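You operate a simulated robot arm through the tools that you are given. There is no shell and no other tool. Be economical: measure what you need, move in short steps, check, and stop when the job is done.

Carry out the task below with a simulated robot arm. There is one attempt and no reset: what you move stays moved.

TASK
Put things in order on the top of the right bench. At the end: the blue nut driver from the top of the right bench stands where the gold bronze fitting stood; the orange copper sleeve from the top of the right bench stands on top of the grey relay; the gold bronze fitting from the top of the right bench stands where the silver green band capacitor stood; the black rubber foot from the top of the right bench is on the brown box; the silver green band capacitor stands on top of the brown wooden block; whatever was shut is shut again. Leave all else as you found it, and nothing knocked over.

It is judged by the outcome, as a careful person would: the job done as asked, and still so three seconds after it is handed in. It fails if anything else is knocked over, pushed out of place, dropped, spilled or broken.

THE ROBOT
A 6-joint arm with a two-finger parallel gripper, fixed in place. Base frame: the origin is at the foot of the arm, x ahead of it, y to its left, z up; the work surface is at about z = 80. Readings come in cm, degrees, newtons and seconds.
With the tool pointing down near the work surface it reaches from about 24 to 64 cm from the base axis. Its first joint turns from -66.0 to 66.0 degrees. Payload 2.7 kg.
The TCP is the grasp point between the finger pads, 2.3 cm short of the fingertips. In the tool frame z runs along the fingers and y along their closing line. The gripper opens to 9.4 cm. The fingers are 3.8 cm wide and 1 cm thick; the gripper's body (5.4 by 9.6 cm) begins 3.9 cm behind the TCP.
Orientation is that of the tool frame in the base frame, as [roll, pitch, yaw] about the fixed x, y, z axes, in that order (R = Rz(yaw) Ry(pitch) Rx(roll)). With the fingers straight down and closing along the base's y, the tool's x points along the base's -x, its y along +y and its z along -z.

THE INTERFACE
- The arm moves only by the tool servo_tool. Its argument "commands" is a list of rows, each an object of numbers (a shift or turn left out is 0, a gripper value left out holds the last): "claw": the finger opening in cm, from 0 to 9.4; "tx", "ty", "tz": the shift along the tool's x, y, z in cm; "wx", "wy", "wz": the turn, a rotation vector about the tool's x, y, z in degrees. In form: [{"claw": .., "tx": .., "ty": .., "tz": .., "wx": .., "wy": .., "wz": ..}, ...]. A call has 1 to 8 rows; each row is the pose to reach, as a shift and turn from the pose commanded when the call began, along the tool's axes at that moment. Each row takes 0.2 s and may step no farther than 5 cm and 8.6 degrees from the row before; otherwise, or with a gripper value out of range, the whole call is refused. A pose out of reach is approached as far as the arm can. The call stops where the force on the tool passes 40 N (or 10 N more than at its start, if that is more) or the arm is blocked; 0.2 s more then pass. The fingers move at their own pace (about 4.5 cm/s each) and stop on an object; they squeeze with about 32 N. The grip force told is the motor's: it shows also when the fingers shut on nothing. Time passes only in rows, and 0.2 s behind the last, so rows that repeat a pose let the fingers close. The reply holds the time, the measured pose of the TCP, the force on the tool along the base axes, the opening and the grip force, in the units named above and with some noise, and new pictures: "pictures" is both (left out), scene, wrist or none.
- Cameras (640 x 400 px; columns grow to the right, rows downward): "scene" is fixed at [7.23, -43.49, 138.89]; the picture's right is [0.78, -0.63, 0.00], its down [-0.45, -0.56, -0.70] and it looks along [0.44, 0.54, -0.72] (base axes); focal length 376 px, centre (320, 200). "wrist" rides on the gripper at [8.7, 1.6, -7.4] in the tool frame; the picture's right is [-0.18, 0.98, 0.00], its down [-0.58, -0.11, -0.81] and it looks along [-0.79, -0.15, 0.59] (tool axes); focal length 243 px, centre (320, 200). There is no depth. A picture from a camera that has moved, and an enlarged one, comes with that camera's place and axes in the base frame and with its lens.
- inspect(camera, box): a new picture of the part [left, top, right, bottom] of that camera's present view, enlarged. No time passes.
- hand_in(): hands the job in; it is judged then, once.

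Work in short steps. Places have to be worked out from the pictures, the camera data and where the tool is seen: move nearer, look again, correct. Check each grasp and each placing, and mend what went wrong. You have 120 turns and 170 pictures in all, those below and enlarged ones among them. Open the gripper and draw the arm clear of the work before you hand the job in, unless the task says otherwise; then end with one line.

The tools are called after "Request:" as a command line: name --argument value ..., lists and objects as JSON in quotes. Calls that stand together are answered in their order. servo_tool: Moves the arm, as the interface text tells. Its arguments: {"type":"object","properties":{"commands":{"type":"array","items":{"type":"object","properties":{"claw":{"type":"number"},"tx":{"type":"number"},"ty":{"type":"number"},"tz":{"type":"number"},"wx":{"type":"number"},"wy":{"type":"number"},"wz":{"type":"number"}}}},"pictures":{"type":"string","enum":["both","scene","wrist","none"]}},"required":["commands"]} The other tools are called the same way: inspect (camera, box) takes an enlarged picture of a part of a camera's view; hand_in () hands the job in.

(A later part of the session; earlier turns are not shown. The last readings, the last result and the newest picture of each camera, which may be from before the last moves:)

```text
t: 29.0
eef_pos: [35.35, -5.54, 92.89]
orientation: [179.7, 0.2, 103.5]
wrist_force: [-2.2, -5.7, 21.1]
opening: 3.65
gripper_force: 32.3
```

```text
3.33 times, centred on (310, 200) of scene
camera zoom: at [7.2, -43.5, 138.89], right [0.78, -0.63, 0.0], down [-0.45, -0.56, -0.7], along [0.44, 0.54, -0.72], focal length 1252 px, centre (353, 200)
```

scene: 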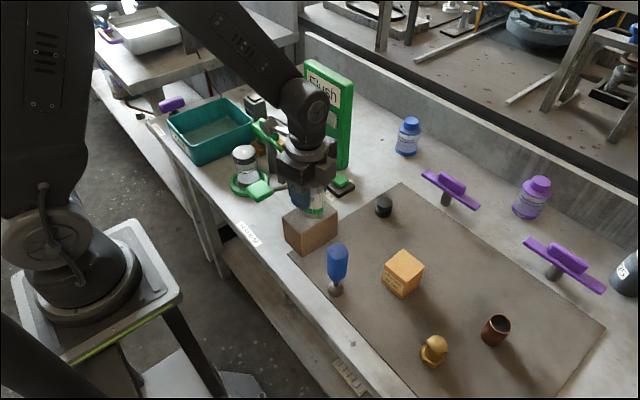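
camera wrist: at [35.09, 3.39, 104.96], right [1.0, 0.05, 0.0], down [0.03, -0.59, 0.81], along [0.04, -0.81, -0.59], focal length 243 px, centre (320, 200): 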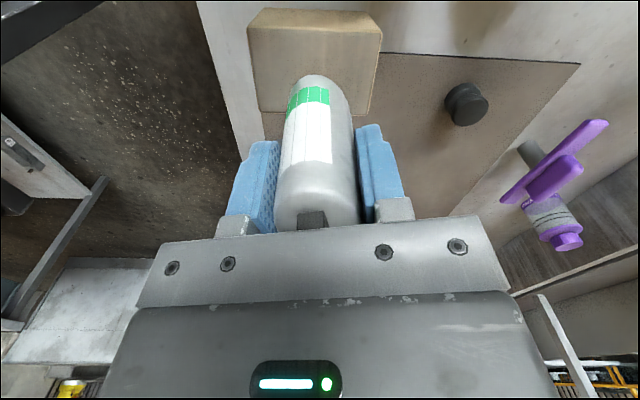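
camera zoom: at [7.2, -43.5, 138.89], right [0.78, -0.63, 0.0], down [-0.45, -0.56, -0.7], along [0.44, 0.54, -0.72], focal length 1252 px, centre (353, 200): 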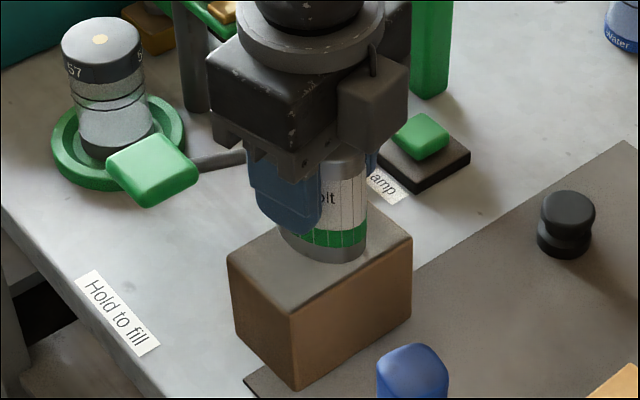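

Contact (21 N). I ease off 0.3 cm, open, and rise.

Request:
servo_tool --commands '[{"tz": -0.3}, {"tz": -0.35, "claw": 5}, {"tz": -0.35, "claw": 6.5}, {"tz": -0.35, "claw": 6.5}, {"tz": -3}, {"tz": -7}, {"tz": -11}, {"tz": -15}]' --pictures "scene"

Request:
inspect --camera "scene" --box '[270, 140, 350, 260]'

```text
t: 30.8
eef_pos: [35.14, -5.56, 107.69]
orientation: [180.0, 0.0, 103.5]
wrist_force: [0.7, -0.3, -0.6]
opening: 6.51
gripper_force: 0.1
```

scene: 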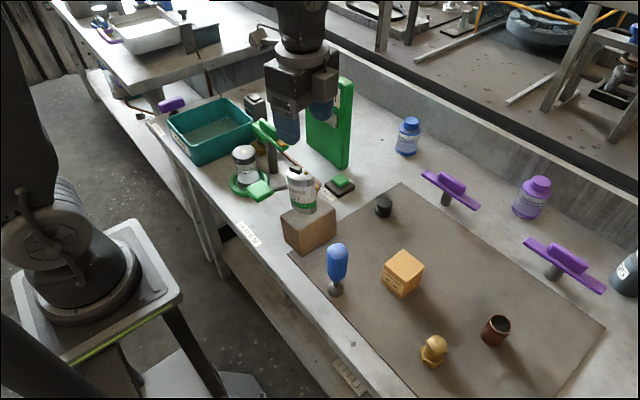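

```text
3.33 times, centred on (310, 200) of scene
camera zoom: at [7.23, -43.49, 138.89], right [0.78, -0.63, 0.0], down [-0.45, -0.56, -0.7], along [0.44, 0.54, -0.72], focal length 1252 px, centre (353, 200)
```

zoom: 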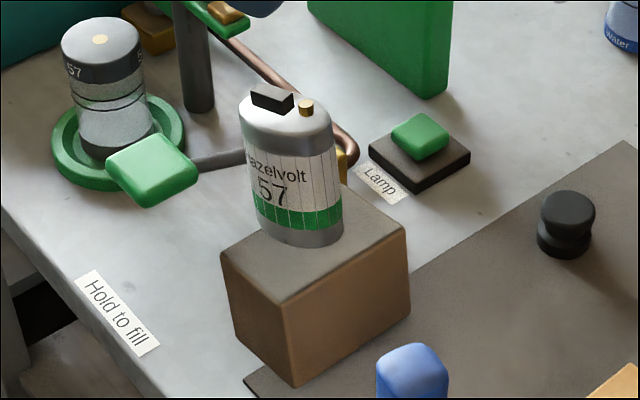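

Capacitor stands well on the block. Next the fitting: I move over toward it, staying high.

Request:
servo_tool --commands '[{"tx": -4.5, "ty": -1.1, "claw": 8}, {"tx": -9, "ty": -2.2}, {"tx": -13.5, "ty": -3.3}, {"tx": -18, "ty": -4.4, "tz": 1}, {"tx": -22.5, "ty": -5.5, "tz": 3}, {"tx": -26.2, "ty": -6.3, "tz": 6}, {"tx": -28.2, "ty": -6.8, "tz": 9}]' --pictures "wrist"

Request:
inspect --camera "wrist" --box '[200, 0, 440, 180]'

Request:
inspect --camera "scene" --box '[395, 305, 525, 385]'

```text
refused: row 5 steps farther than a row can; nothing moved
```

```text
2.22 times, centred on (320, 90) of wrist
camera zoom: at [34.82, 3.29, 115.17], right [1.0, 0.05, 0.0], down [0.03, -0.59, 0.81], along [0.04, -0.81, -0.59], focal length 539 px, centre (320, 444)
```

zoom: 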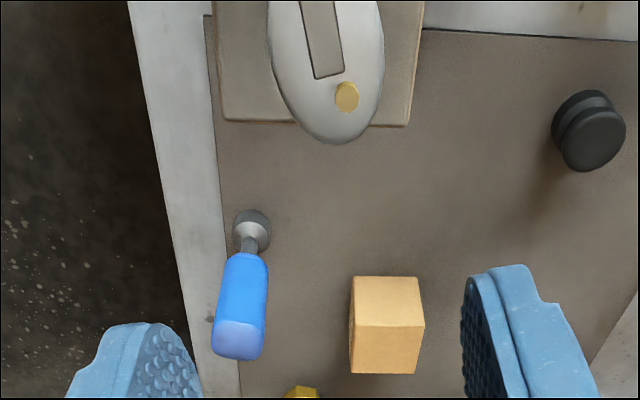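

```text
4.92 times, centred on (460, 345) of scene
camera zoom: at [7.23, -43.49, 138.89], right [0.78, -0.63, 0.0], down [-0.45, -0.56, -0.7], along [0.44, 0.54, -0.72], focal length 1850 px, centre (-369, -514)
```

zoom: 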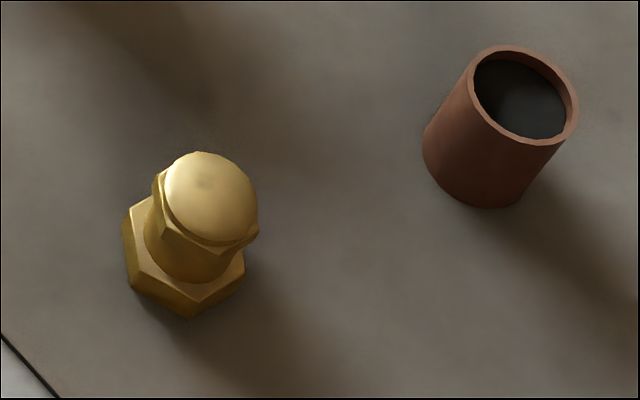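

Request:
servo_tool --commands '[{"tx": -4.5, "ty": -1.1, "claw": 8}, {"tx": -9, "ty": -2.2}, {"tx": -13.5, "ty": -3.3}, {"tx": -17.8, "ty": -4.3, "tz": 1}, {"tx": -21.8, "ty": -5.3, "tz": 3}, {"tx": -25.2, "ty": -6.1, "tz": 6}, {"tx": -28.2, "ty": -6.8, "tz": 9}]' --pictures "wrist"

Request:
inspect --camera "wrist" --box '[200, 0, 440, 180]'

```text
t: 32.4
eef_pos: [35.45, -34.84, 98.65]
orientation: [179.8, 0.1, 103.7]
wrist_force: [0.4, 0.3, 0.6]
opening: 8.01
gripper_force: 0.1
camera wrist: at [35.05, -25.91, 106.1], right [1.0, 0.05, 0.0], down [0.03, -0.59, 0.81], along [0.04, -0.81, -0.59], focal length 243 px, centre (320, 200)
```

wrist: 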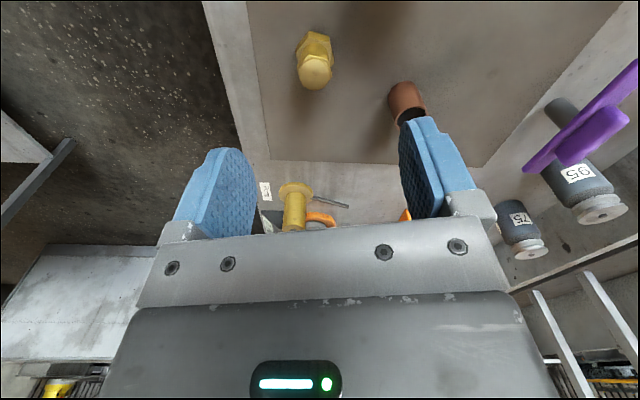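

```text
2.22 times, centred on (320, 90) of wrist
camera zoom: at [35.05, -25.91, 106.1], right [1.0, 0.05, 0.0], down [0.03, -0.59, 0.81], along [0.04, -0.81, -0.59], focal length 539 px, centre (320, 444)
```

zoom: 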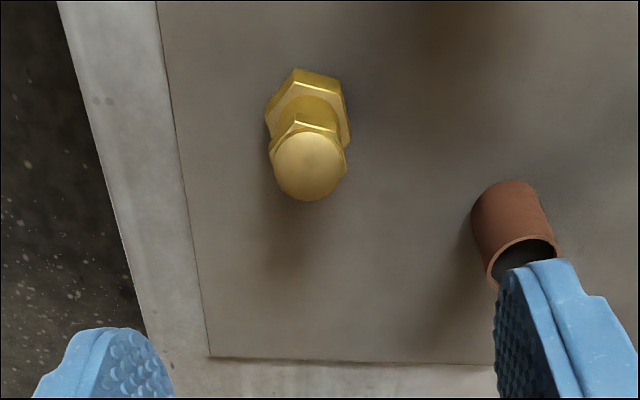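

Fitting is at about (35.2, −36.5), ~5 cm tall, flats normal near 19°. I align yaw to 109° and descend in two stages.

Request:
servo_tool --commands '[{"tx": -1.55, "ty": -0.64, "tz": 3, "wz": -5.5}, {"tx": -1.55, "ty": -0.64, "tz": 6.5, "wz": -5.5}, {"tx": -1.55, "ty": -0.64, "tz": 9.5, "wz": -5.5}]' --pictures "wrist"

Request:
inspect --camera "wrist" --box '[220, 0, 420, 160]'

```text
t: 33.2
eef_pos: [35.16, -36.54, 89.16]
orientation: [-179.9, 0.0, 109.0]
wrist_force: [0.4, 0.2, 0.1]
opening: 8.0
gripper_force: 0.0
camera wrist: at [33.96, -27.72, 96.64], right [0.99, 0.15, 0.0], down [0.09, -0.58, 0.81], along [0.12, -0.8, -0.59], focal length 243 px, centre (320, 200)
```

wrist: 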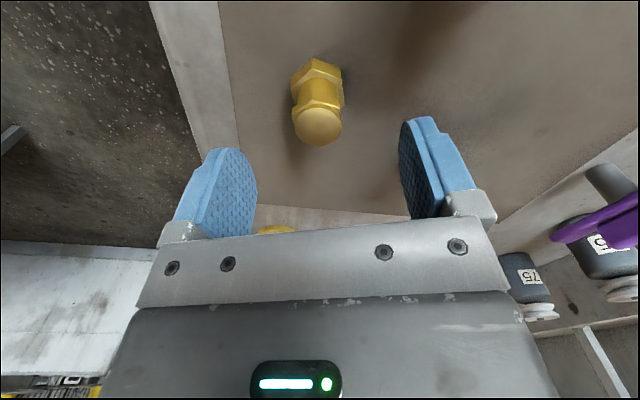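

```text
2.50 times, centred on (320, 80) of wrist
camera zoom: at [33.96, -27.72, 96.64], right [0.99, 0.15, 0.0], down [0.09, -0.58, 0.81], along [0.12, -0.8, -0.59], focal length 606 px, centre (320, 500)
```

zoom: 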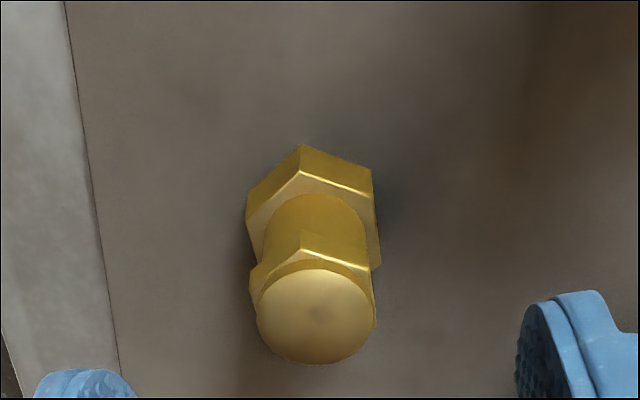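

Flats are aligned with the closing line. Descend to z=83 and close.

Request:
servo_tool --commands '[{"tz": 3}, {"tz": 5}, {"tz": 6.2}, {"tz": 6.2, "claw": 2}, {"tz": 6.2, "claw": 2}, {"tz": 6.2, "claw": 2}, {"tz": 6.2, "claw": 2}]' --pictures "wrist"

```text
t: 34.8
eef_pos: [34.91, -36.29, 82.78]
orientation: [-180.0, 0.0, 109.0]
wrist_force: [-0.8, -0.7, 1.0]
opening: 3.66
gripper_force: 32.0
camera wrist: at [33.84, -27.66, 90.21], right [0.99, 0.15, 0.0], down [0.09, -0.58, 0.81], along [0.12, -0.8, -0.59], focal length 243 px, centre (320, 200)
```

wrist: 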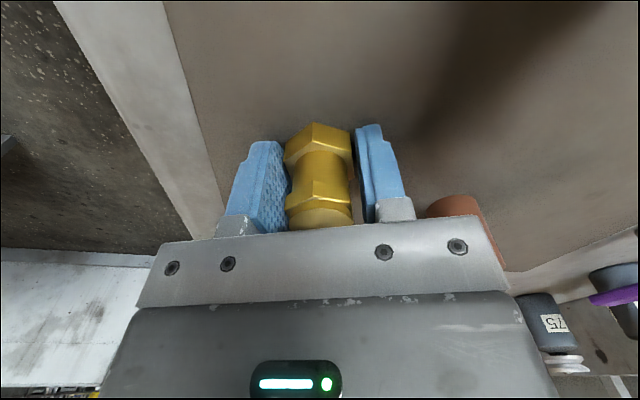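

Fitting gripped on its flats (3.66 cm), original spot (35.0, −36.4). Slow lift.

Request:
servo_tool --commands '[{"tz": -1}, {"tz": -3}, {"tz": -6}, {"tz": -10}, {"tz": -14}, {"tz": -18}, {"tz": -22}, {"tz": -25}]' --pictures "wrist"

```text
t: 36.6
eef_pos: [35.0, -36.4, 107.73]
orientation: [-179.9, -0.1, 109.0]
wrist_force: [0.2, 0.8, -2.8]
opening: 3.67
gripper_force: 32.0
camera wrist: at [33.82, -27.57, 115.22], right [0.99, 0.15, 0.0], down [0.09, -0.58, 0.81], along [0.12, -0.8, -0.59], focal length 243 px, centre (320, 200)
```

wrist: 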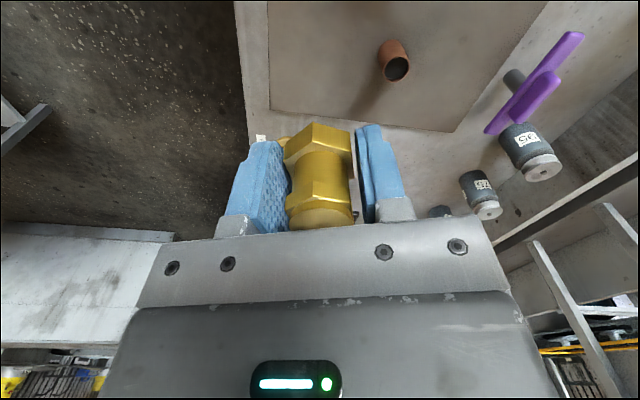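

Request:
servo_tool --commands '[{"tx": 4.12, "ty": 2.32, "wz": 2}, {"tx": 8.24, "ty": 4.64, "wz": 4}, {"tx": 12.36, "ty": 6.96, "wz": 6}, {"tx": 16.48, "ty": 9.28, "wz": 8}, {"tx": 20.6, "ty": 11.6, "wz": 10}, {"tx": 24.72, "ty": 13.92, "wz": 12}, {"tx": 28.84, "ty": 16.24, "wz": 14}]' --pictures "none"

Request:
servo_tool --commands '[{"tx": 4.56, "ty": 1.25}, {"tx": 9.12, "ty": 2.5}, {"tx": 13.68, "ty": 3.75}, {"tx": 18.24, "ty": 5}, {"tx": 22.8, "ty": 6.25}, {"tx": 27.36, "ty": 7.5}]' --pictures "both"

```text
t: 38.2
eef_pos: [40.91, -3.68, 107.78]
orientation: [180.0, -0.1, 94.9]
wrist_force: [-0.5, -0.4, -2.0]
opening: 3.69
gripper_force: 32.2
```

```text
t: 39.6
eef_pos: [45.85, 24.22, 107.47]
orientation: [-180.0, 0.0, 95.1]
wrist_force: [0.2, 1.1, -1.5]
opening: 3.68
gripper_force: 32.2
camera wrist: at [46.86, 32.97, 115.0], right [1.0, -0.1, 0.0], down [-0.06, -0.59, 0.81], along [-0.08, -0.8, -0.59], focal length 243 px, centre (320, 200)
```

scene: 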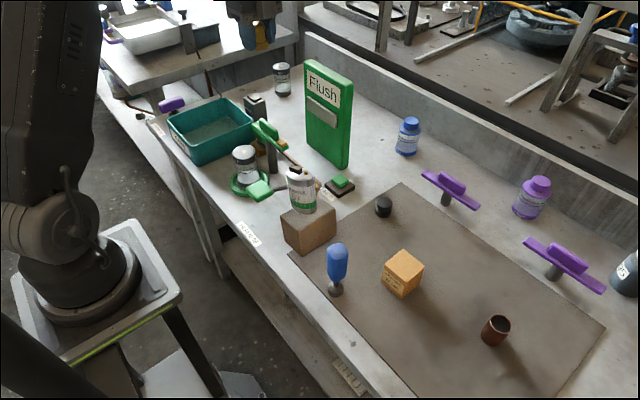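
wrist: 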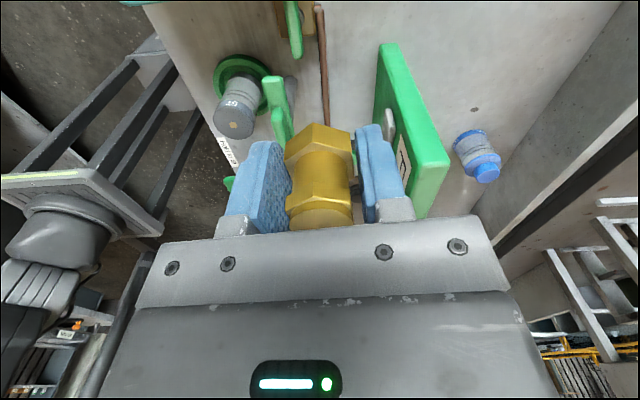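

Now over beside the vacated spot; I extend to (54.9, 25.7) and descend most of the way.

Request:
servo_tool --commands '[{"tx": 0.3, "ty": 4.6}, {"tx": 0.69, "ty": 9.15}, {"tx": 0.69, "ty": 9.15, "tz": 5}, {"tx": 0.69, "ty": 9.15, "tz": 10}, {"tx": 0.69, "ty": 9.15, "tz": 15}, {"tx": 0.69, "ty": 9.15, "tz": 19}, {"tx": 0.69, "ty": 9.15, "tz": 22}]' --pictures "both"

Request:
inspect --camera "scene" --box '[225, 55, 345, 150]'

```text
t: 41.2
eef_pos: [55.21, 25.74, 85.76]
orientation: [180.0, 0.0, 94.9]
wrist_force: [-1.0, 0.2, -2.8]
opening: 3.68
gripper_force: 32.0
camera wrist: at [56.17, 34.39, 93.18], right [1.0, -0.1, 0.0], down [-0.06, -0.59, 0.81], along [-0.08, -0.8, -0.59], focal length 243 px, centre (320, 200)
```

scene: 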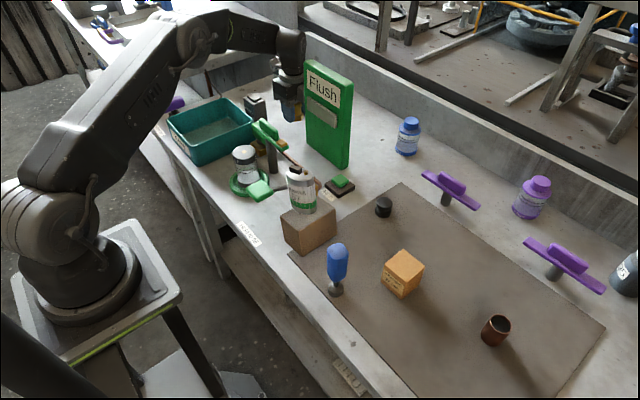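
wrist: 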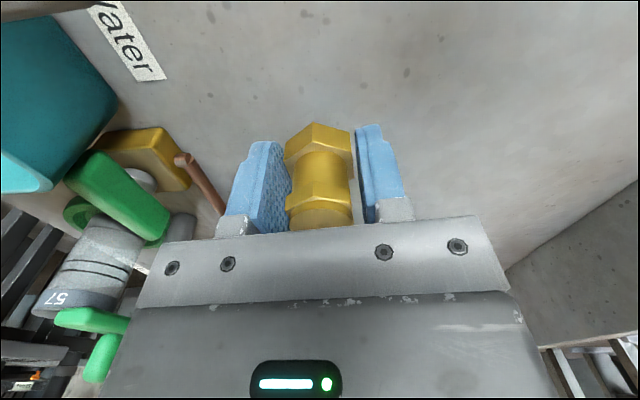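

```text
4.21 times, centred on (285, 102) of scene
camera zoom: at [7.23, -43.49, 138.9], right [0.78, -0.63, 0.0], down [-0.45, -0.56, -0.7], along [0.44, 0.54, -0.72], focal length 1582 px, centre (467, 610)
```

zoom: 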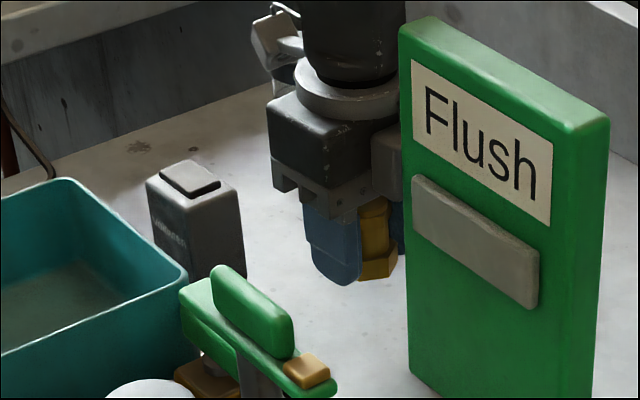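

Position fine (55.2, 25.7). Lower gently to the surface.

Request:
servo_tool --commands '[{"ty": -0.2, "tz": 1.5}, {"ty": -0.2, "tz": 2.5}, {"ty": -0.2, "tz": 2.9}, {"ty": -0.2, "tz": 3.2}, {"ty": -0.2, "tz": 3.4}]' --pictures "none"

```text
t: 42.4
eef_pos: [54.89, 25.53, 82.28]
orientation: [-180.0, 0.0, 95.0]
wrist_force: [0.0, 0.3, -2.5]
opening: 3.68
gripper_force: 32.3
```

No contact yet; I creep further down in small steps.

Request:
servo_tool --commands '[{"tz": 0.2}, {"tz": 0.4}, {"tz": 0.6}]' --pictures "scene"

Request:
inspect --camera "scene" --box '[265, 75, 325, 145]'

```text
t: 43.3
eef_pos: [55.17, 25.59, 82.37]
orientation: [179.5, 0.0, 95.2]
wrist_force: [0.0, -0.1, 1.4]
opening: 3.66
gripper_force: 32.0
stopped in row 3: the force on the tool passed its limit (the readings are from after the stop); the commanded pose is now the measured one
```

scene: 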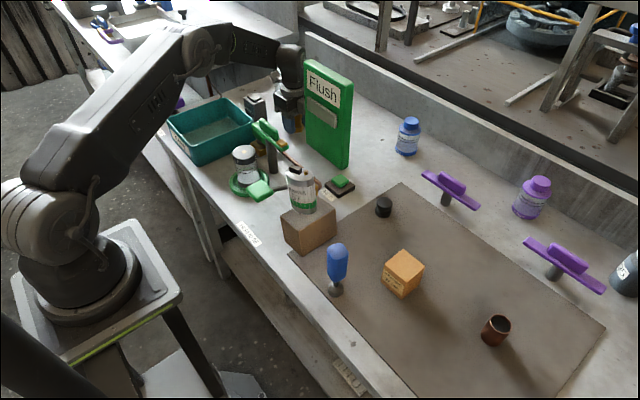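

```text
5.71 times, centred on (295, 110) of scene
camera zoom: at [7.23, -43.49, 138.89], right [0.78, -0.63, 0.0], down [-0.45, -0.56, -0.7], along [0.44, 0.54, -0.72], focal length 2147 px, centre (463, 714)
```

zoom: 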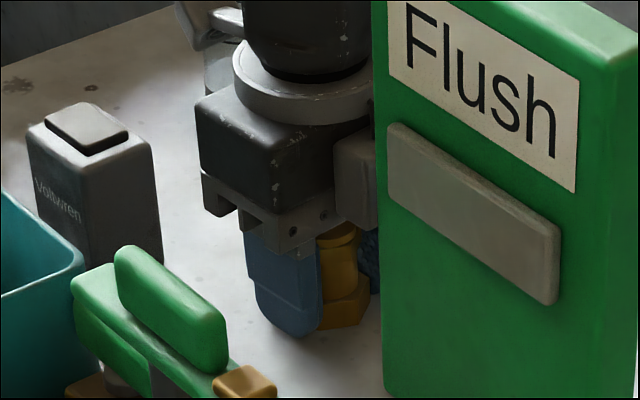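

Contact reached and relaxed. I release and rise straight up.

Request:
servo_tool --commands '[{"claw": 4.6}, {"claw": 5.5}, {"claw": 5.5}, {"tz": -3}, {"tz": -7}, {"tz": -11}, {"tz": -16}]' --pictures "both"

Request:
inspect --camera "scene" --box '[225, 75, 345, 150]'

```text
t: 44.9
eef_pos: [54.87, 25.47, 98.28]
orientation: [179.7, 0.0, 95.1]
wrist_force: [-0.2, 0.5, 0.0]
opening: 5.49
gripper_force: 0.1
camera wrist: at [55.84, 34.21, 105.83], right [1.0, -0.1, 0.01], down [-0.06, -0.59, 0.81], along [-0.07, -0.8, -0.59], focal length 243 px, centre (320, 200)
```

scene: 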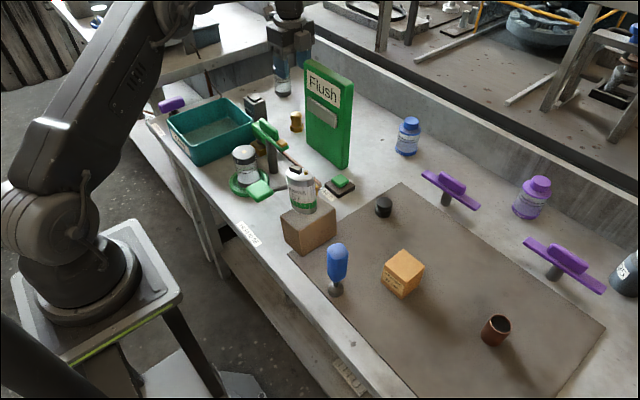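
wrist: 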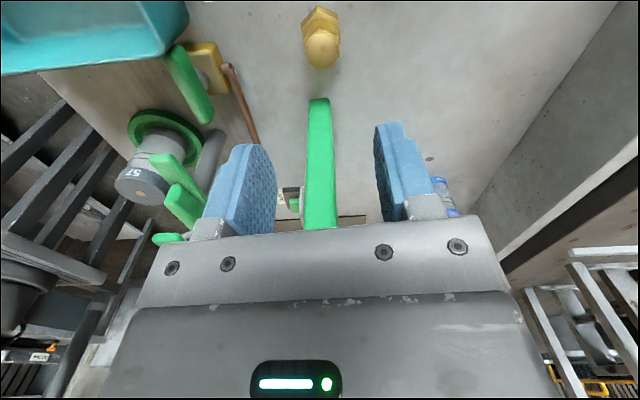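

```text
5.33 times, centred on (285, 112) of scene
camera zoom: at [7.23, -43.49, 138.89], right [0.78, -0.63, 0.0], down [-0.45, -0.56, -0.7], along [0.44, 0.54, -0.72], focal length 2004 px, centre (507, 667)
```

zoom: 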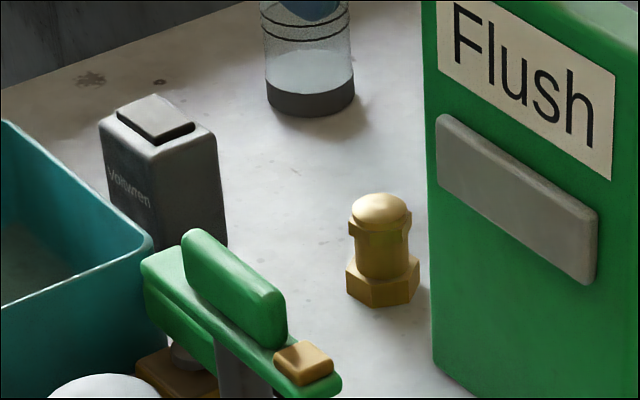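

The fitting stands exactly where the capacitor stood. Next, the nut driver: retreat up and −x, then travel toward it.

Request:
servo_tool --commands '[{"tz": -5}, {"tx": 0.2, "ty": -1.5, "tz": -9.7}, {"tx": 0.5, "ty": -6, "tz": -9.7}, {"tx": 0.8, "ty": -9.5, "tz": -9.7}, {"tx": -3.33, "ty": -11.4, "tz": -9.7}, {"tx": -7.46, "ty": -13.3, "tz": -9.7}, {"tx": -11.6, "ty": -15.2, "tz": -9.7}, {"tx": -15.7, "ty": -17.1, "tz": -9.7}]' --pictures "none"

Request:
servo_tool --commands '[{"tx": -4.13, "ty": -1.5, "claw": 8}, {"tx": -8.26, "ty": -3}, {"tx": -12.4, "ty": -4.5}, {"tx": -16.5, "ty": -6}, {"tx": -20.6, "ty": -7}, {"tx": -23.6, "ty": -7.5, "tz": 2}]' --pictures "wrist"

Request:
inspect --camera "wrist" --box '[200, 0, 440, 180]'

Request:
inspect --camera "scene" --box '[300, 230, 380, 310]'

```text
t: 46.7
eef_pos: [39.38, 8.2, 108.01]
orientation: [179.6, 0.0, 95.1]
wrist_force: [0.1, -0.4, 0.1]
opening: 5.5
gripper_force: 0.0
```

```text
t: 48.1
eef_pos: [33.73, -16.05, 105.98]
orientation: [179.5, 0.0, 95.0]
wrist_force: [0.1, 0.2, -0.9]
opening: 8.01
gripper_force: 0.1
camera wrist: at [34.73, -7.18, 113.37], right [1.0, -0.1, 0.01], down [-0.06, -0.59, 0.81], along [-0.07, -0.8, -0.59], focal length 243 px, centre (320, 200)
```

wrist: 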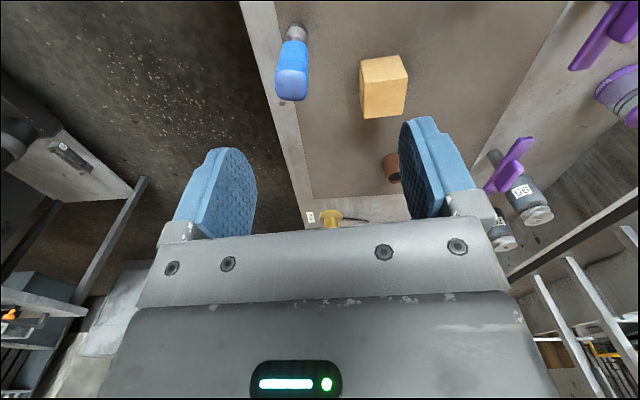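

```text
2.22 times, centred on (320, 90) of wrist
camera zoom: at [34.73, -7.18, 113.37], right [1.0, -0.1, 0.01], down [-0.06, -0.59, 0.81], along [-0.07, -0.8, -0.59], focal length 539 px, centre (320, 444)
```

zoom: 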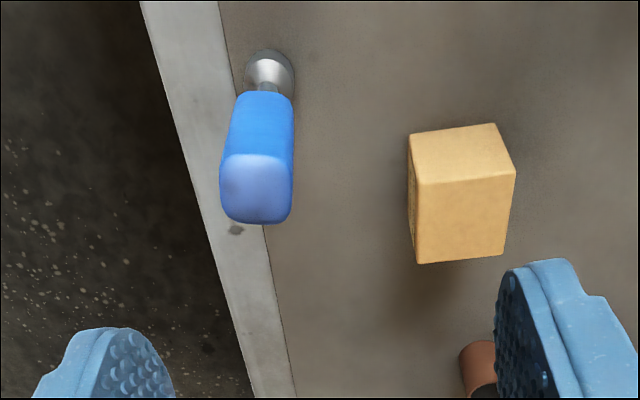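

```text
5.00 times, centred on (340, 270) of scene
camera zoom: at [7.23, -43.49, 138.89], right [0.78, -0.63, 0.0], down [-0.45, -0.56, -0.7], along [0.44, 0.54, -0.72], focal length 1879 px, centre (220, -150)
```

zoom: 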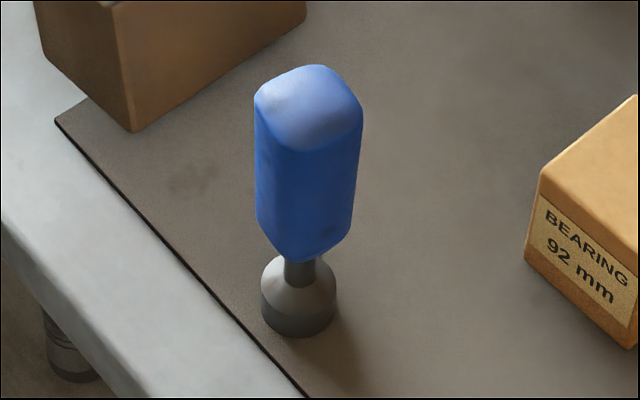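

Driver axis at (31.3, −18.05), top 92.4, ~2.8 cm square handle. To keep the wrist camera away from the capacitor on the block, I turn to yaw ≈174 (camera toward the base) before descending.

Request:
servo_tool --commands '[{"wx": 0.5, "wz": -8}, {"wx": 0.5, "wz": -16.4}, {"wx": 0.5, "wz": -24.8}, {"wx": 0.5, "wz": -33.2}, {"wx": 0.5, "wz": -41.6}, {"wx": 0.5, "wz": -50}, {"wx": 0.5, "wz": -58.4}, {"wx": 0.5, "wz": -66.8}]' --pictures "none"

Request:
servo_tool --commands '[{"wz": -6}, {"wz": -12.2}]' --pictures "none"

```text
t: 49.9
eef_pos: [33.96, -15.76, 105.86]
orientation: [-179.8, 0.1, 162.0]
wrist_force: [0.3, -0.2, -0.2]
opening: 8.01
gripper_force: 0.2
```

```text
t: 50.5
eef_pos: [33.91, -15.75, 105.92]
orientation: [-179.6, 0.0, 174.2]
wrist_force: [0.7, 0.7, -0.2]
opening: 7.99
gripper_force: 0.1
```

Request:
servo_tool --commands '[{"tx": 2.35, "ty": -2.55, "wx": -0.4}, {"tx": 2.35, "ty": -2.55, "tz": 4, "wx": -0.4}, {"tx": 2.35, "ty": -2.55, "tz": 8.5, "wx": -0.4}]' --pictures "both"

Request:
inspect --camera "wrist" --box '[220, 0, 420, 160]'

Request:
inspect --camera "scene" --box '[280, 190, 400, 310]'

```text
t: 51.3
eef_pos: [31.21, -17.66, 97.36]
orientation: [179.9, 0.2, 174.1]
wrist_force: [0.5, -0.5, 0.4]
opening: 8.0
gripper_force: 0.1
camera wrist: at [22.88, -15.26, 104.81], right [0.28, 0.96, 0.0], down [0.57, -0.17, 0.81], along [0.77, -0.23, -0.59], focal length 243 px, centre (320, 200)
```

scene: 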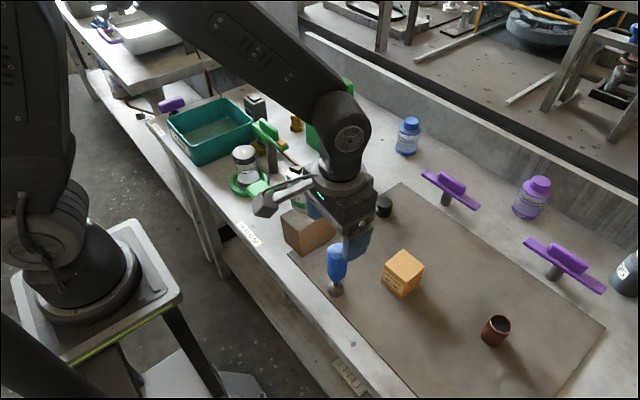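
wrist: 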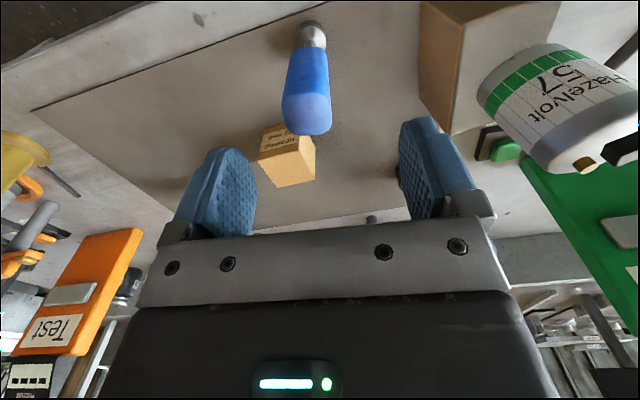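

```text
2.50 times, centred on (320, 80) of wrist
camera zoom: at [22.88, -15.26, 104.81], right [0.28, 0.96, 0.0], down [0.57, -0.17, 0.81], along [0.77, -0.23, -0.59], focal length 606 px, centre (320, 500)
```

zoom: 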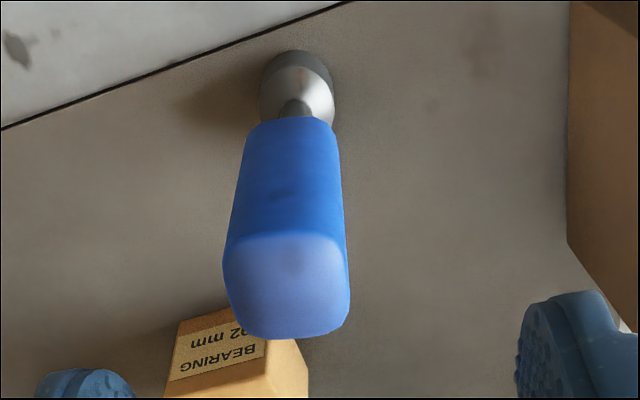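

```text
3.33 times, centred on (340, 250) of scene
camera zoom: at [7.23, -43.49, 138.89], right [0.78, -0.63, 0.0], down [-0.45, -0.56, -0.7], along [0.44, 0.54, -0.72], focal length 1252 px, centre (253, 33)
```

zoom: 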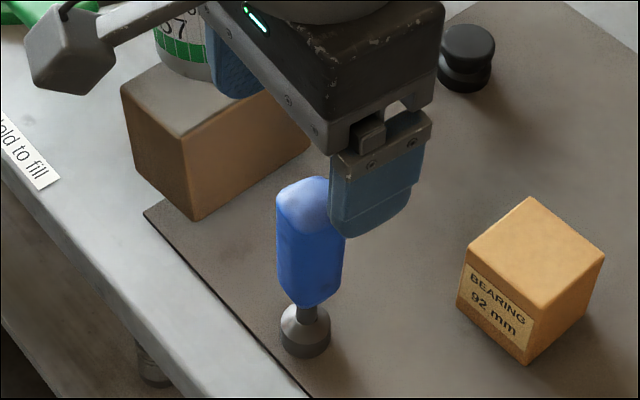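

Slight correction of (−0.25, −0.6) and descend to z≈89.5, then close.

Request:
servo_tool --commands '[{"tx": 0.2, "ty": -0.6, "claw": 6}, {"tx": 0.2, "ty": -0.6, "tz": 3}, {"tx": 0.2, "ty": -0.6, "tz": 6}, {"tx": 0.2, "ty": -0.6, "tz": 7.85}, {"tx": 0.2, "ty": -0.6, "tz": 7.85, "claw": 1.5}, {"tx": 0.2, "ty": -0.6, "tz": 7.85, "claw": 1.5}, {"tx": 0.2, "ty": -0.6, "tz": 7.85, "claw": 1.5}, {"tx": 0.2, "ty": -0.6, "tz": 7.85, "claw": 1.5}]' --pictures "both"

```text
t: 53.1
eef_pos: [31.09, -18.45, 89.63]
orientation: [179.9, 0.0, 174.1]
wrist_force: [0.2, -0.2, -0.6]
opening: 2.97
gripper_force: 31.9
camera wrist: at [22.77, -15.89, 97.0], right [0.28, 0.96, 0.0], down [0.57, -0.17, 0.81], along [0.77, -0.23, -0.59], focal length 243 px, centre (320, 200)
```

scene: 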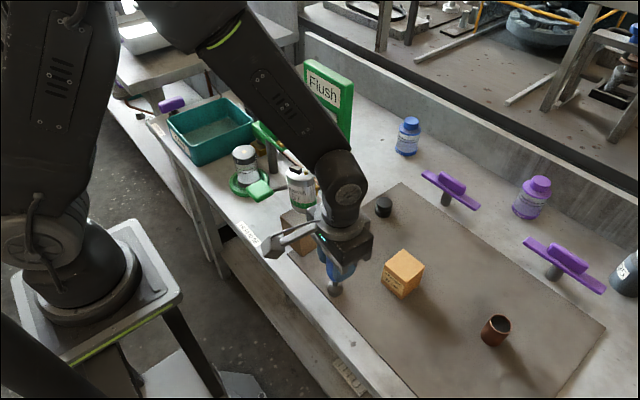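
wrist: 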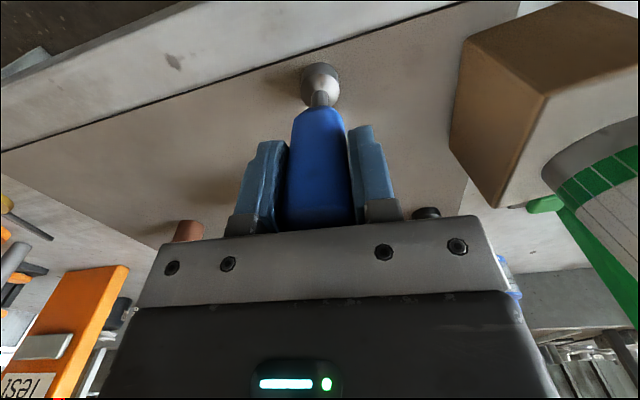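

Held. Lift slowly and carry it to the fitting's old spot.

Request:
servo_tool --commands '[{"tz": -1}, {"tz": -3}, {"tz": -6}, {"tz": -9}, {"tx": -1, "ty": -4, "tz": -10}, {"tx": -2.4, "ty": -8.5, "tz": -10}, {"tx": -4, "ty": -13, "tz": -10}, {"tx": -5.74, "ty": -17.5, "tz": -10}]' --pictures "both"

Request:
inspect --camera "scene" --box '[360, 240, 520, 400]'

```text
t: 54.9
eef_pos: [34.8, -36.67, 99.81]
orientation: [179.9, -0.1, 174.0]
wrist_force: [0.1, -0.3, -0.1]
opening: 2.98
gripper_force: 32.1
camera wrist: at [26.49, -34.23, 107.35], right [0.28, 0.96, 0.0], down [0.57, -0.17, 0.81], along [0.77, -0.23, -0.59], focal length 243 px, centre (320, 200)
```

scene: 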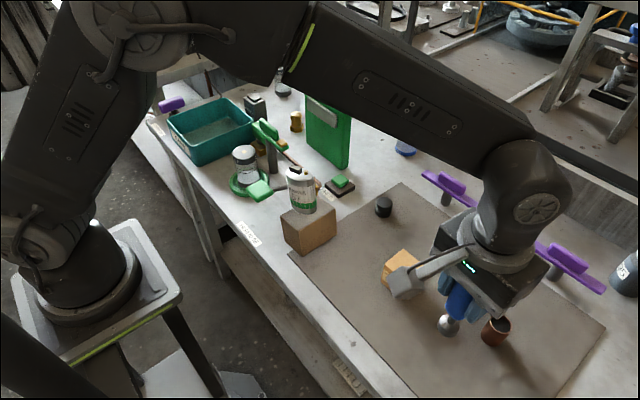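
wrist: 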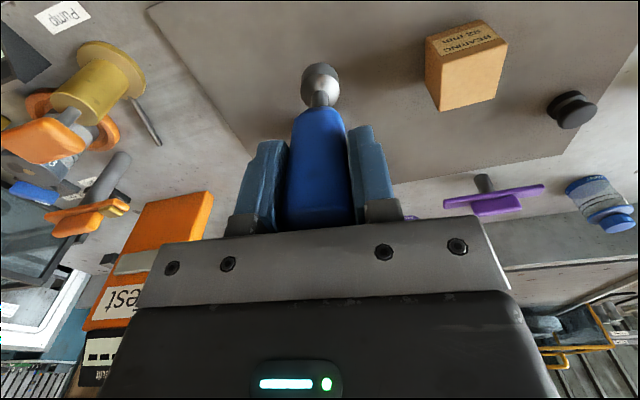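

```text
2.50 times, centred on (440, 320) of scene
camera zoom: at [7.23, -43.49, 138.89], right [0.78, -0.63, 0.0], down [-0.45, -0.56, -0.7], along [0.44, 0.54, -0.72], focal length 939 px, centre (20, -100)
```

zoom: 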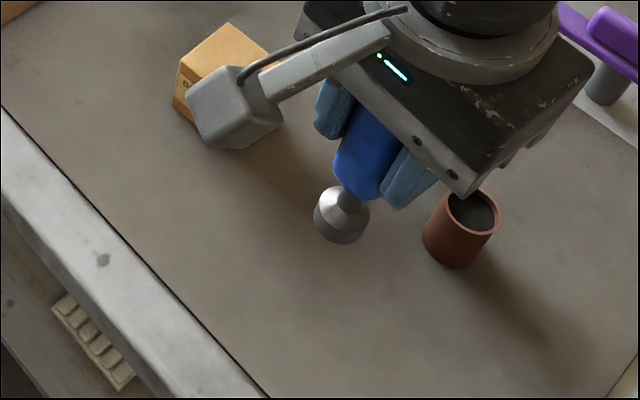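

Driver hangs vertical. Lower it to the mat, creeping at the end.

Request:
servo_tool --commands '[{"tx": -0.2, "ty": 0.3, "tz": 3}, {"tx": -0.2, "ty": 0.3, "tz": 6.5}, {"tx": -0.2, "ty": 0.3, "tz": 9}, {"tx": -0.2, "ty": 0.3, "tz": 9.8}, {"tx": -0.2, "ty": 0.3, "tz": 10.1}, {"tx": -0.2, "ty": 0.3, "tz": 10.3}]' --pictures "wrist"

```text
t: 56.3
eef_pos: [35.05, -36.3, 89.56]
orientation: [179.9, 0.0, 174.1]
wrist_force: [-6.1, 6.4, 16.8]
opening: 2.95
gripper_force: 31.9
camera wrist: at [26.78, -33.82, 96.99], right [0.28, 0.96, 0.0], down [0.57, -0.17, 0.81], along [0.77, -0.23, -0.59], focal length 243 px, centre (320, 200)
```

wrist: 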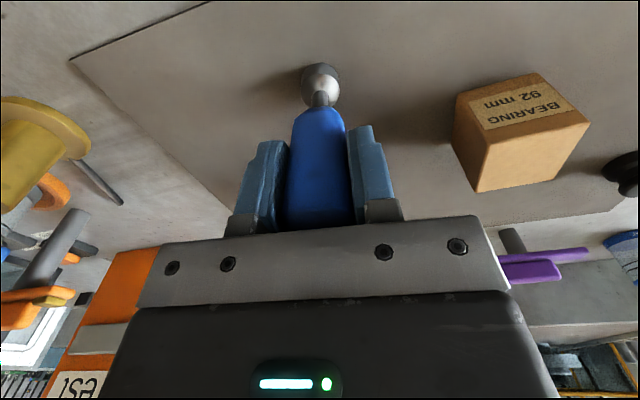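

Contact (17 N). Ease up slightly, release slowly, and rise.

Request:
servo_tool --commands '[{"tz": -0.15}, {"tz": -0.2}, {"tz": -0.2, "claw": 3.4}, {"tz": -0.2, "claw": 4.2}, {"tz": -0.2, "claw": 6}, {"tz": -3, "claw": 6}, {"tz": -7}, {"tz": -11}]' --pictures "both"

Request:
inspect --camera "wrist" --box '[220, 0, 460, 180]'

```text
t: 58.1
eef_pos: [34.91, -35.98, 100.42]
orientation: [179.9, 0.0, 174.1]
wrist_force: [0.0, 1.3, 0.3]
opening: 6.0
gripper_force: 0.1
camera wrist: at [26.62, -33.55, 107.92], right [0.28, 0.96, 0.0], down [0.57, -0.17, 0.81], along [0.77, -0.23, -0.59], focal length 243 px, centre (320, 200)
```

scene: 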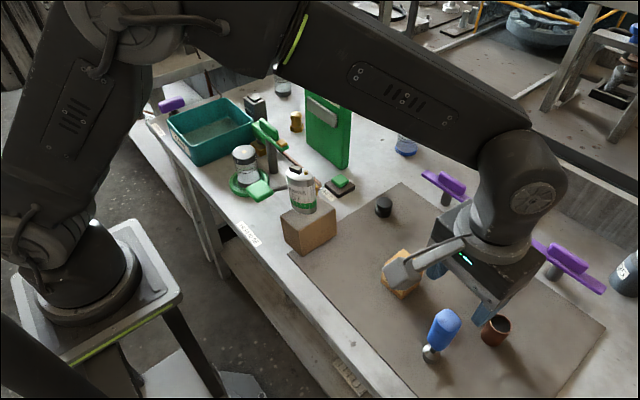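
wrist: 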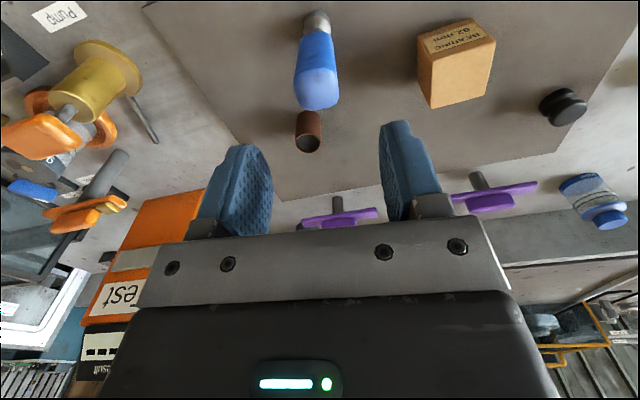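

```text
2.22 times, centred on (340, 90) of wrist
camera zoom: at [26.62, -33.55, 107.92], right [0.28, 0.96, 0.0], down [0.57, -0.17, 0.81], along [0.77, -0.23, -0.59], focal length 539 px, centre (276, 444)
```

zoom: 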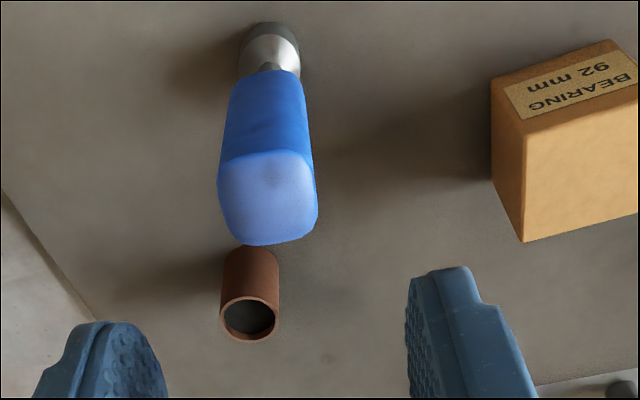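

Driver stands at the right spot (34.9, −36.3). Next the sleeve, triangulated at (44.7, −40.5, top 85.4). I rotate to yaw 90 (camera toward +y, clear of the driver) while moving above it.

Request:
servo_tool --commands '[{"tx": -1.2, "ty": -0.2, "tz": -1.5, "wz": 8.4}, {"tx": -2.5, "ty": -0.5, "tz": -3, "wz": 16.8}, {"tx": -3.8, "ty": -0.8, "tz": -3, "wz": 25.2}, {"tx": -5.1, "ty": -1, "tz": -3, "wz": 33.6}, {"tx": -6.4, "ty": -1.2, "tz": -3, "wz": 42}, {"tx": -7.7, "ty": -1.5, "tz": -3, "wz": 50.4}, {"tx": -9, "ty": -1.8, "tz": -3, "wz": 58.8}, {"tx": -10.06, "ty": -2, "tz": -3, "wz": 67.2}]' --pictures "none"

Request:
servo_tool --commands '[{"tz": 2, "wz": 8.4}, {"tz": 5, "wz": 16.8}]' --pictures "wrist"

Request:
inspect --camera "wrist" --box '[200, 0, 440, 180]'

```text
t: 59.9
eef_pos: [44.95, -39.47, 103.05]
orientation: [180.0, -0.2, 106.7]
wrist_force: [1.5, -0.2, 0.8]
opening: 5.99
gripper_force: 0.1
```

```text
t: 60.5
eef_pos: [45.23, -39.59, 98.06]
orientation: [179.9, -0.1, 89.8]
wrist_force: [0.3, -0.3, 0.5]
opening: 6.0
gripper_force: 0.0
camera wrist: at [46.93, -30.93, 105.63], right [0.98, -0.18, 0.0], down [-0.11, -0.58, 0.81], along [-0.15, -0.79, -0.59], focal length 243 px, centre (320, 200)
```

wrist: 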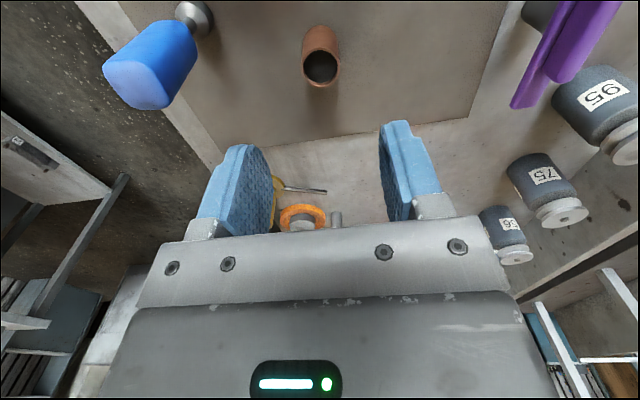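

```text
2.22 times, centred on (320, 90) of wrist
camera zoom: at [46.93, -30.93, 105.63], right [0.98, -0.18, 0.0], down [-0.11, -0.58, 0.81], along [-0.15, -0.79, -0.59], focal length 539 px, centre (320, 444)
```

zoom: 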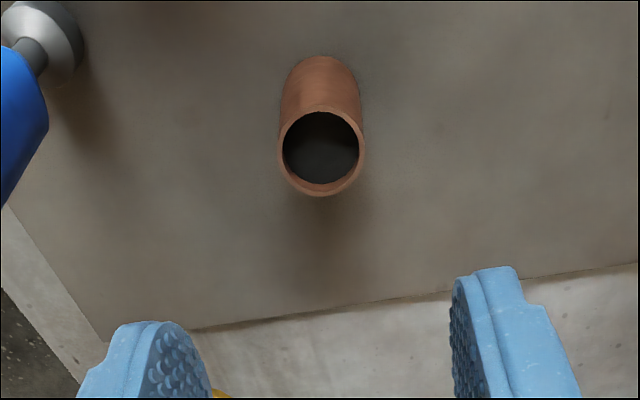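

Sleeve at (45.1, −40.3), ~3.1 cm wide. Descend to z=83.4 and close.

Request:
servo_tool --commands '[{"tx": -0.7, "ty": -0.1, "tz": 4}, {"tx": -0.7, "ty": -0.1, "tz": 8.5}, {"tx": -0.7, "ty": -0.1, "tz": 12}, {"tx": -0.7, "ty": -0.1, "tz": 14.65}, {"tx": -0.7, "ty": -0.1, "tz": 14.65, "claw": 1.5}, {"tx": -0.7, "ty": -0.1, "tz": 14.65, "claw": 1.5}, {"tx": -0.7, "ty": -0.1, "tz": 14.65, "claw": 1.5}, {"tx": -0.7, "ty": -0.1, "tz": 14.65, "claw": 1.5}]' --pictures "wrist"

```text
t: 62.3
eef_pos: [45.02, -39.83, 83.41]
orientation: [180.0, -0.2, 90.1]
wrist_force: [-0.1, -0.1, -1.0]
opening: 3.21
gripper_force: 32.1
camera wrist: at [46.69, -31.21, 90.9], right [0.98, -0.18, 0.0], down [-0.11, -0.58, 0.8], along [-0.15, -0.79, -0.59], focal length 243 px, centre (320, 200)
```

wrist: 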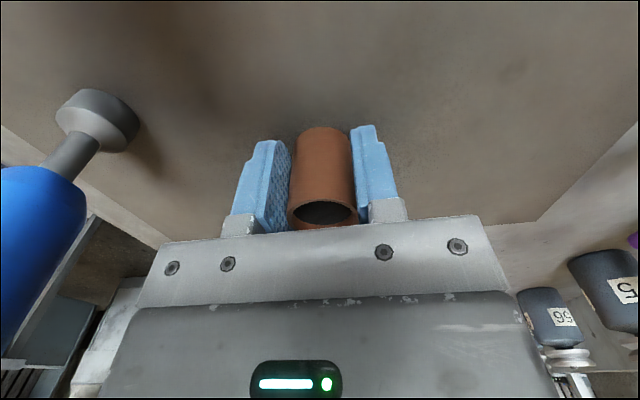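

Sleeve held (3.2 cm). Slow lift to z≈107.

Request:
servo_tool --commands '[{"tz": -1}, {"tz": -3}, {"tz": -6}, {"tz": -10}, {"tz": -14}, {"tz": -18}, {"tz": -22}, {"tz": -23.5}]' --pictures "none"

Request:
servo_tool --commands '[{"tx": 4.5, "ty": -0.3}, {"tx": 9, "ty": -0.6}, {"tx": 13.5, "ty": -0.9}, {"tx": 18, "ty": -1.2}, {"tx": 22.5, "ty": -1.5}, {"tx": 27, "ty": -1.5}, {"tx": 31.5, "ty": -1.5}, {"tx": 36, "ty": -1.5}]' --pictures "wrist"

```text
t: 64.1
eef_pos: [45.02, -40.06, 106.97]
orientation: [-180.0, -0.2, 90.1]
wrist_force: [0.3, -0.2, 0.1]
opening: 3.22
gripper_force: 31.7
```

```text
t: 65.9
eef_pos: [43.25, -3.79, 107.55]
orientation: [180.0, -0.1, 89.9]
wrist_force: [-0.3, -0.9, -0.5]
opening: 3.2
gripper_force: 32.2
camera wrist: at [45.05, 4.78, 115.02], right [0.98, -0.18, 0.0], down [-0.11, -0.58, 0.81], along [-0.15, -0.79, -0.59], focal length 243 px, centre (320, 200)
```

wrist: 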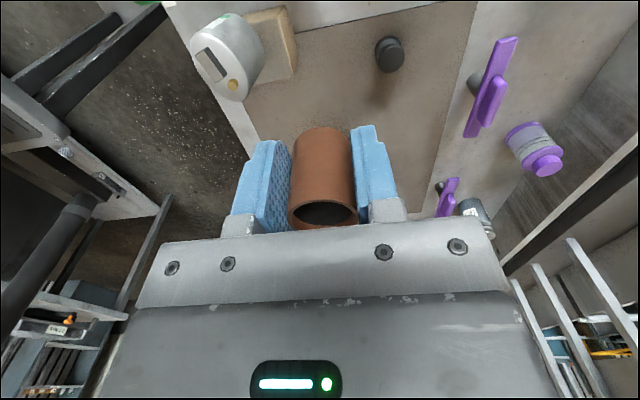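

Request:
servo_tool --commands '[{"tx": 4.7}, {"tx": 9.4}, {"tx": 14.1}, {"tx": 18.8}, {"tx": 23.5}, {"tx": 28.2}, {"tx": 32.9}, {"tx": 37.6}]' --pictures "none"

Request:
servo_tool --commands '[{"tx": 3, "ty": 0, "tz": 1.5}, {"tx": 5, "ty": 0, "tz": 3}]' --pictures "both"

Request:
inspect --camera "wrist" --box '[280, 0, 480, 150]'

Request:
inspect --camera "scene" --box '[220, 60, 320, 140]'

```text
t: 67.7
eef_pos: [42.95, 33.68, 107.22]
orientation: [-180.0, -0.2, 90.0]
wrist_force: [0.1, -0.3, -1.0]
opening: 3.18
gripper_force: 32.1
```

```text
t: 68.3
eef_pos: [43.12, 38.8, 104.24]
orientation: [179.9, -0.2, 90.0]
wrist_force: [-0.2, -0.5, -0.3]
opening: 3.19
gripper_force: 31.8
camera wrist: at [44.93, 47.39, 111.7], right [0.98, -0.18, 0.0], down [-0.11, -0.58, 0.81], along [-0.15, -0.79, -0.59], focal length 243 px, centre (320, 200)
```

scene: 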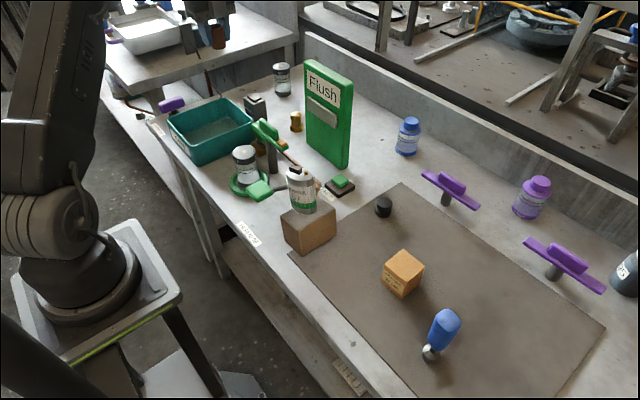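
wrist: 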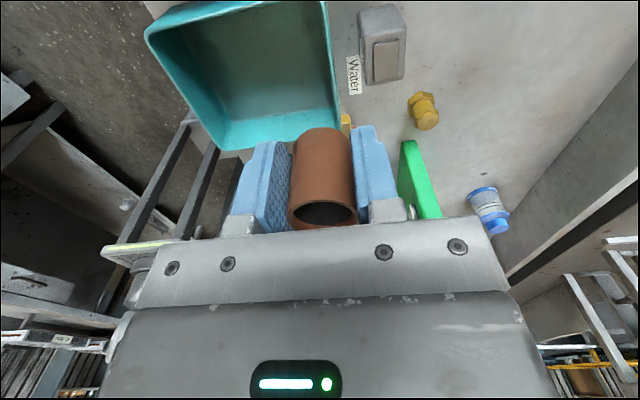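

```text
2.67 times, centred on (380, 75) of wrist
camera zoom: at [44.93, 47.39, 111.7], right [0.98, -0.18, 0.0], down [-0.11, -0.58, 0.81], along [-0.15, -0.79, -0.59], focal length 647 px, centre (160, 533)
```

zoom: 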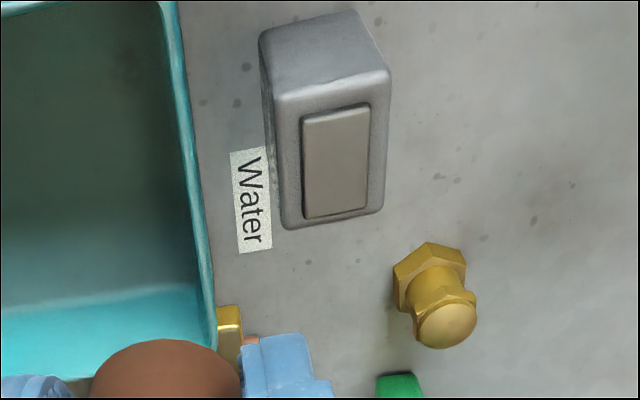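

```text
5.00 times, centred on (270, 100) of scene
camera zoom: at [7.23, -43.49, 138.9], right [0.78, -0.63, 0.0], down [-0.45, -0.56, -0.7], along [0.44, 0.54, -0.72], focal length 1879 px, centre (570, 700)
```

zoom: 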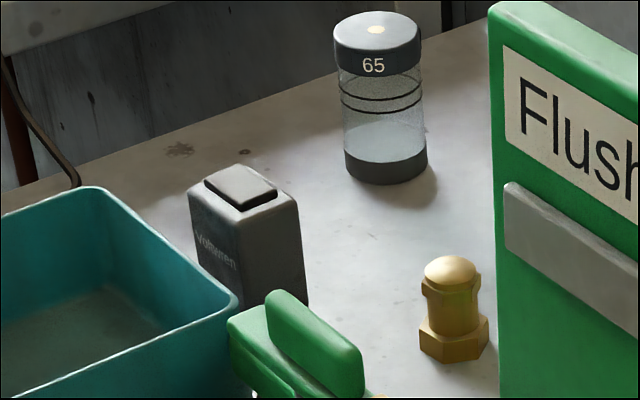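

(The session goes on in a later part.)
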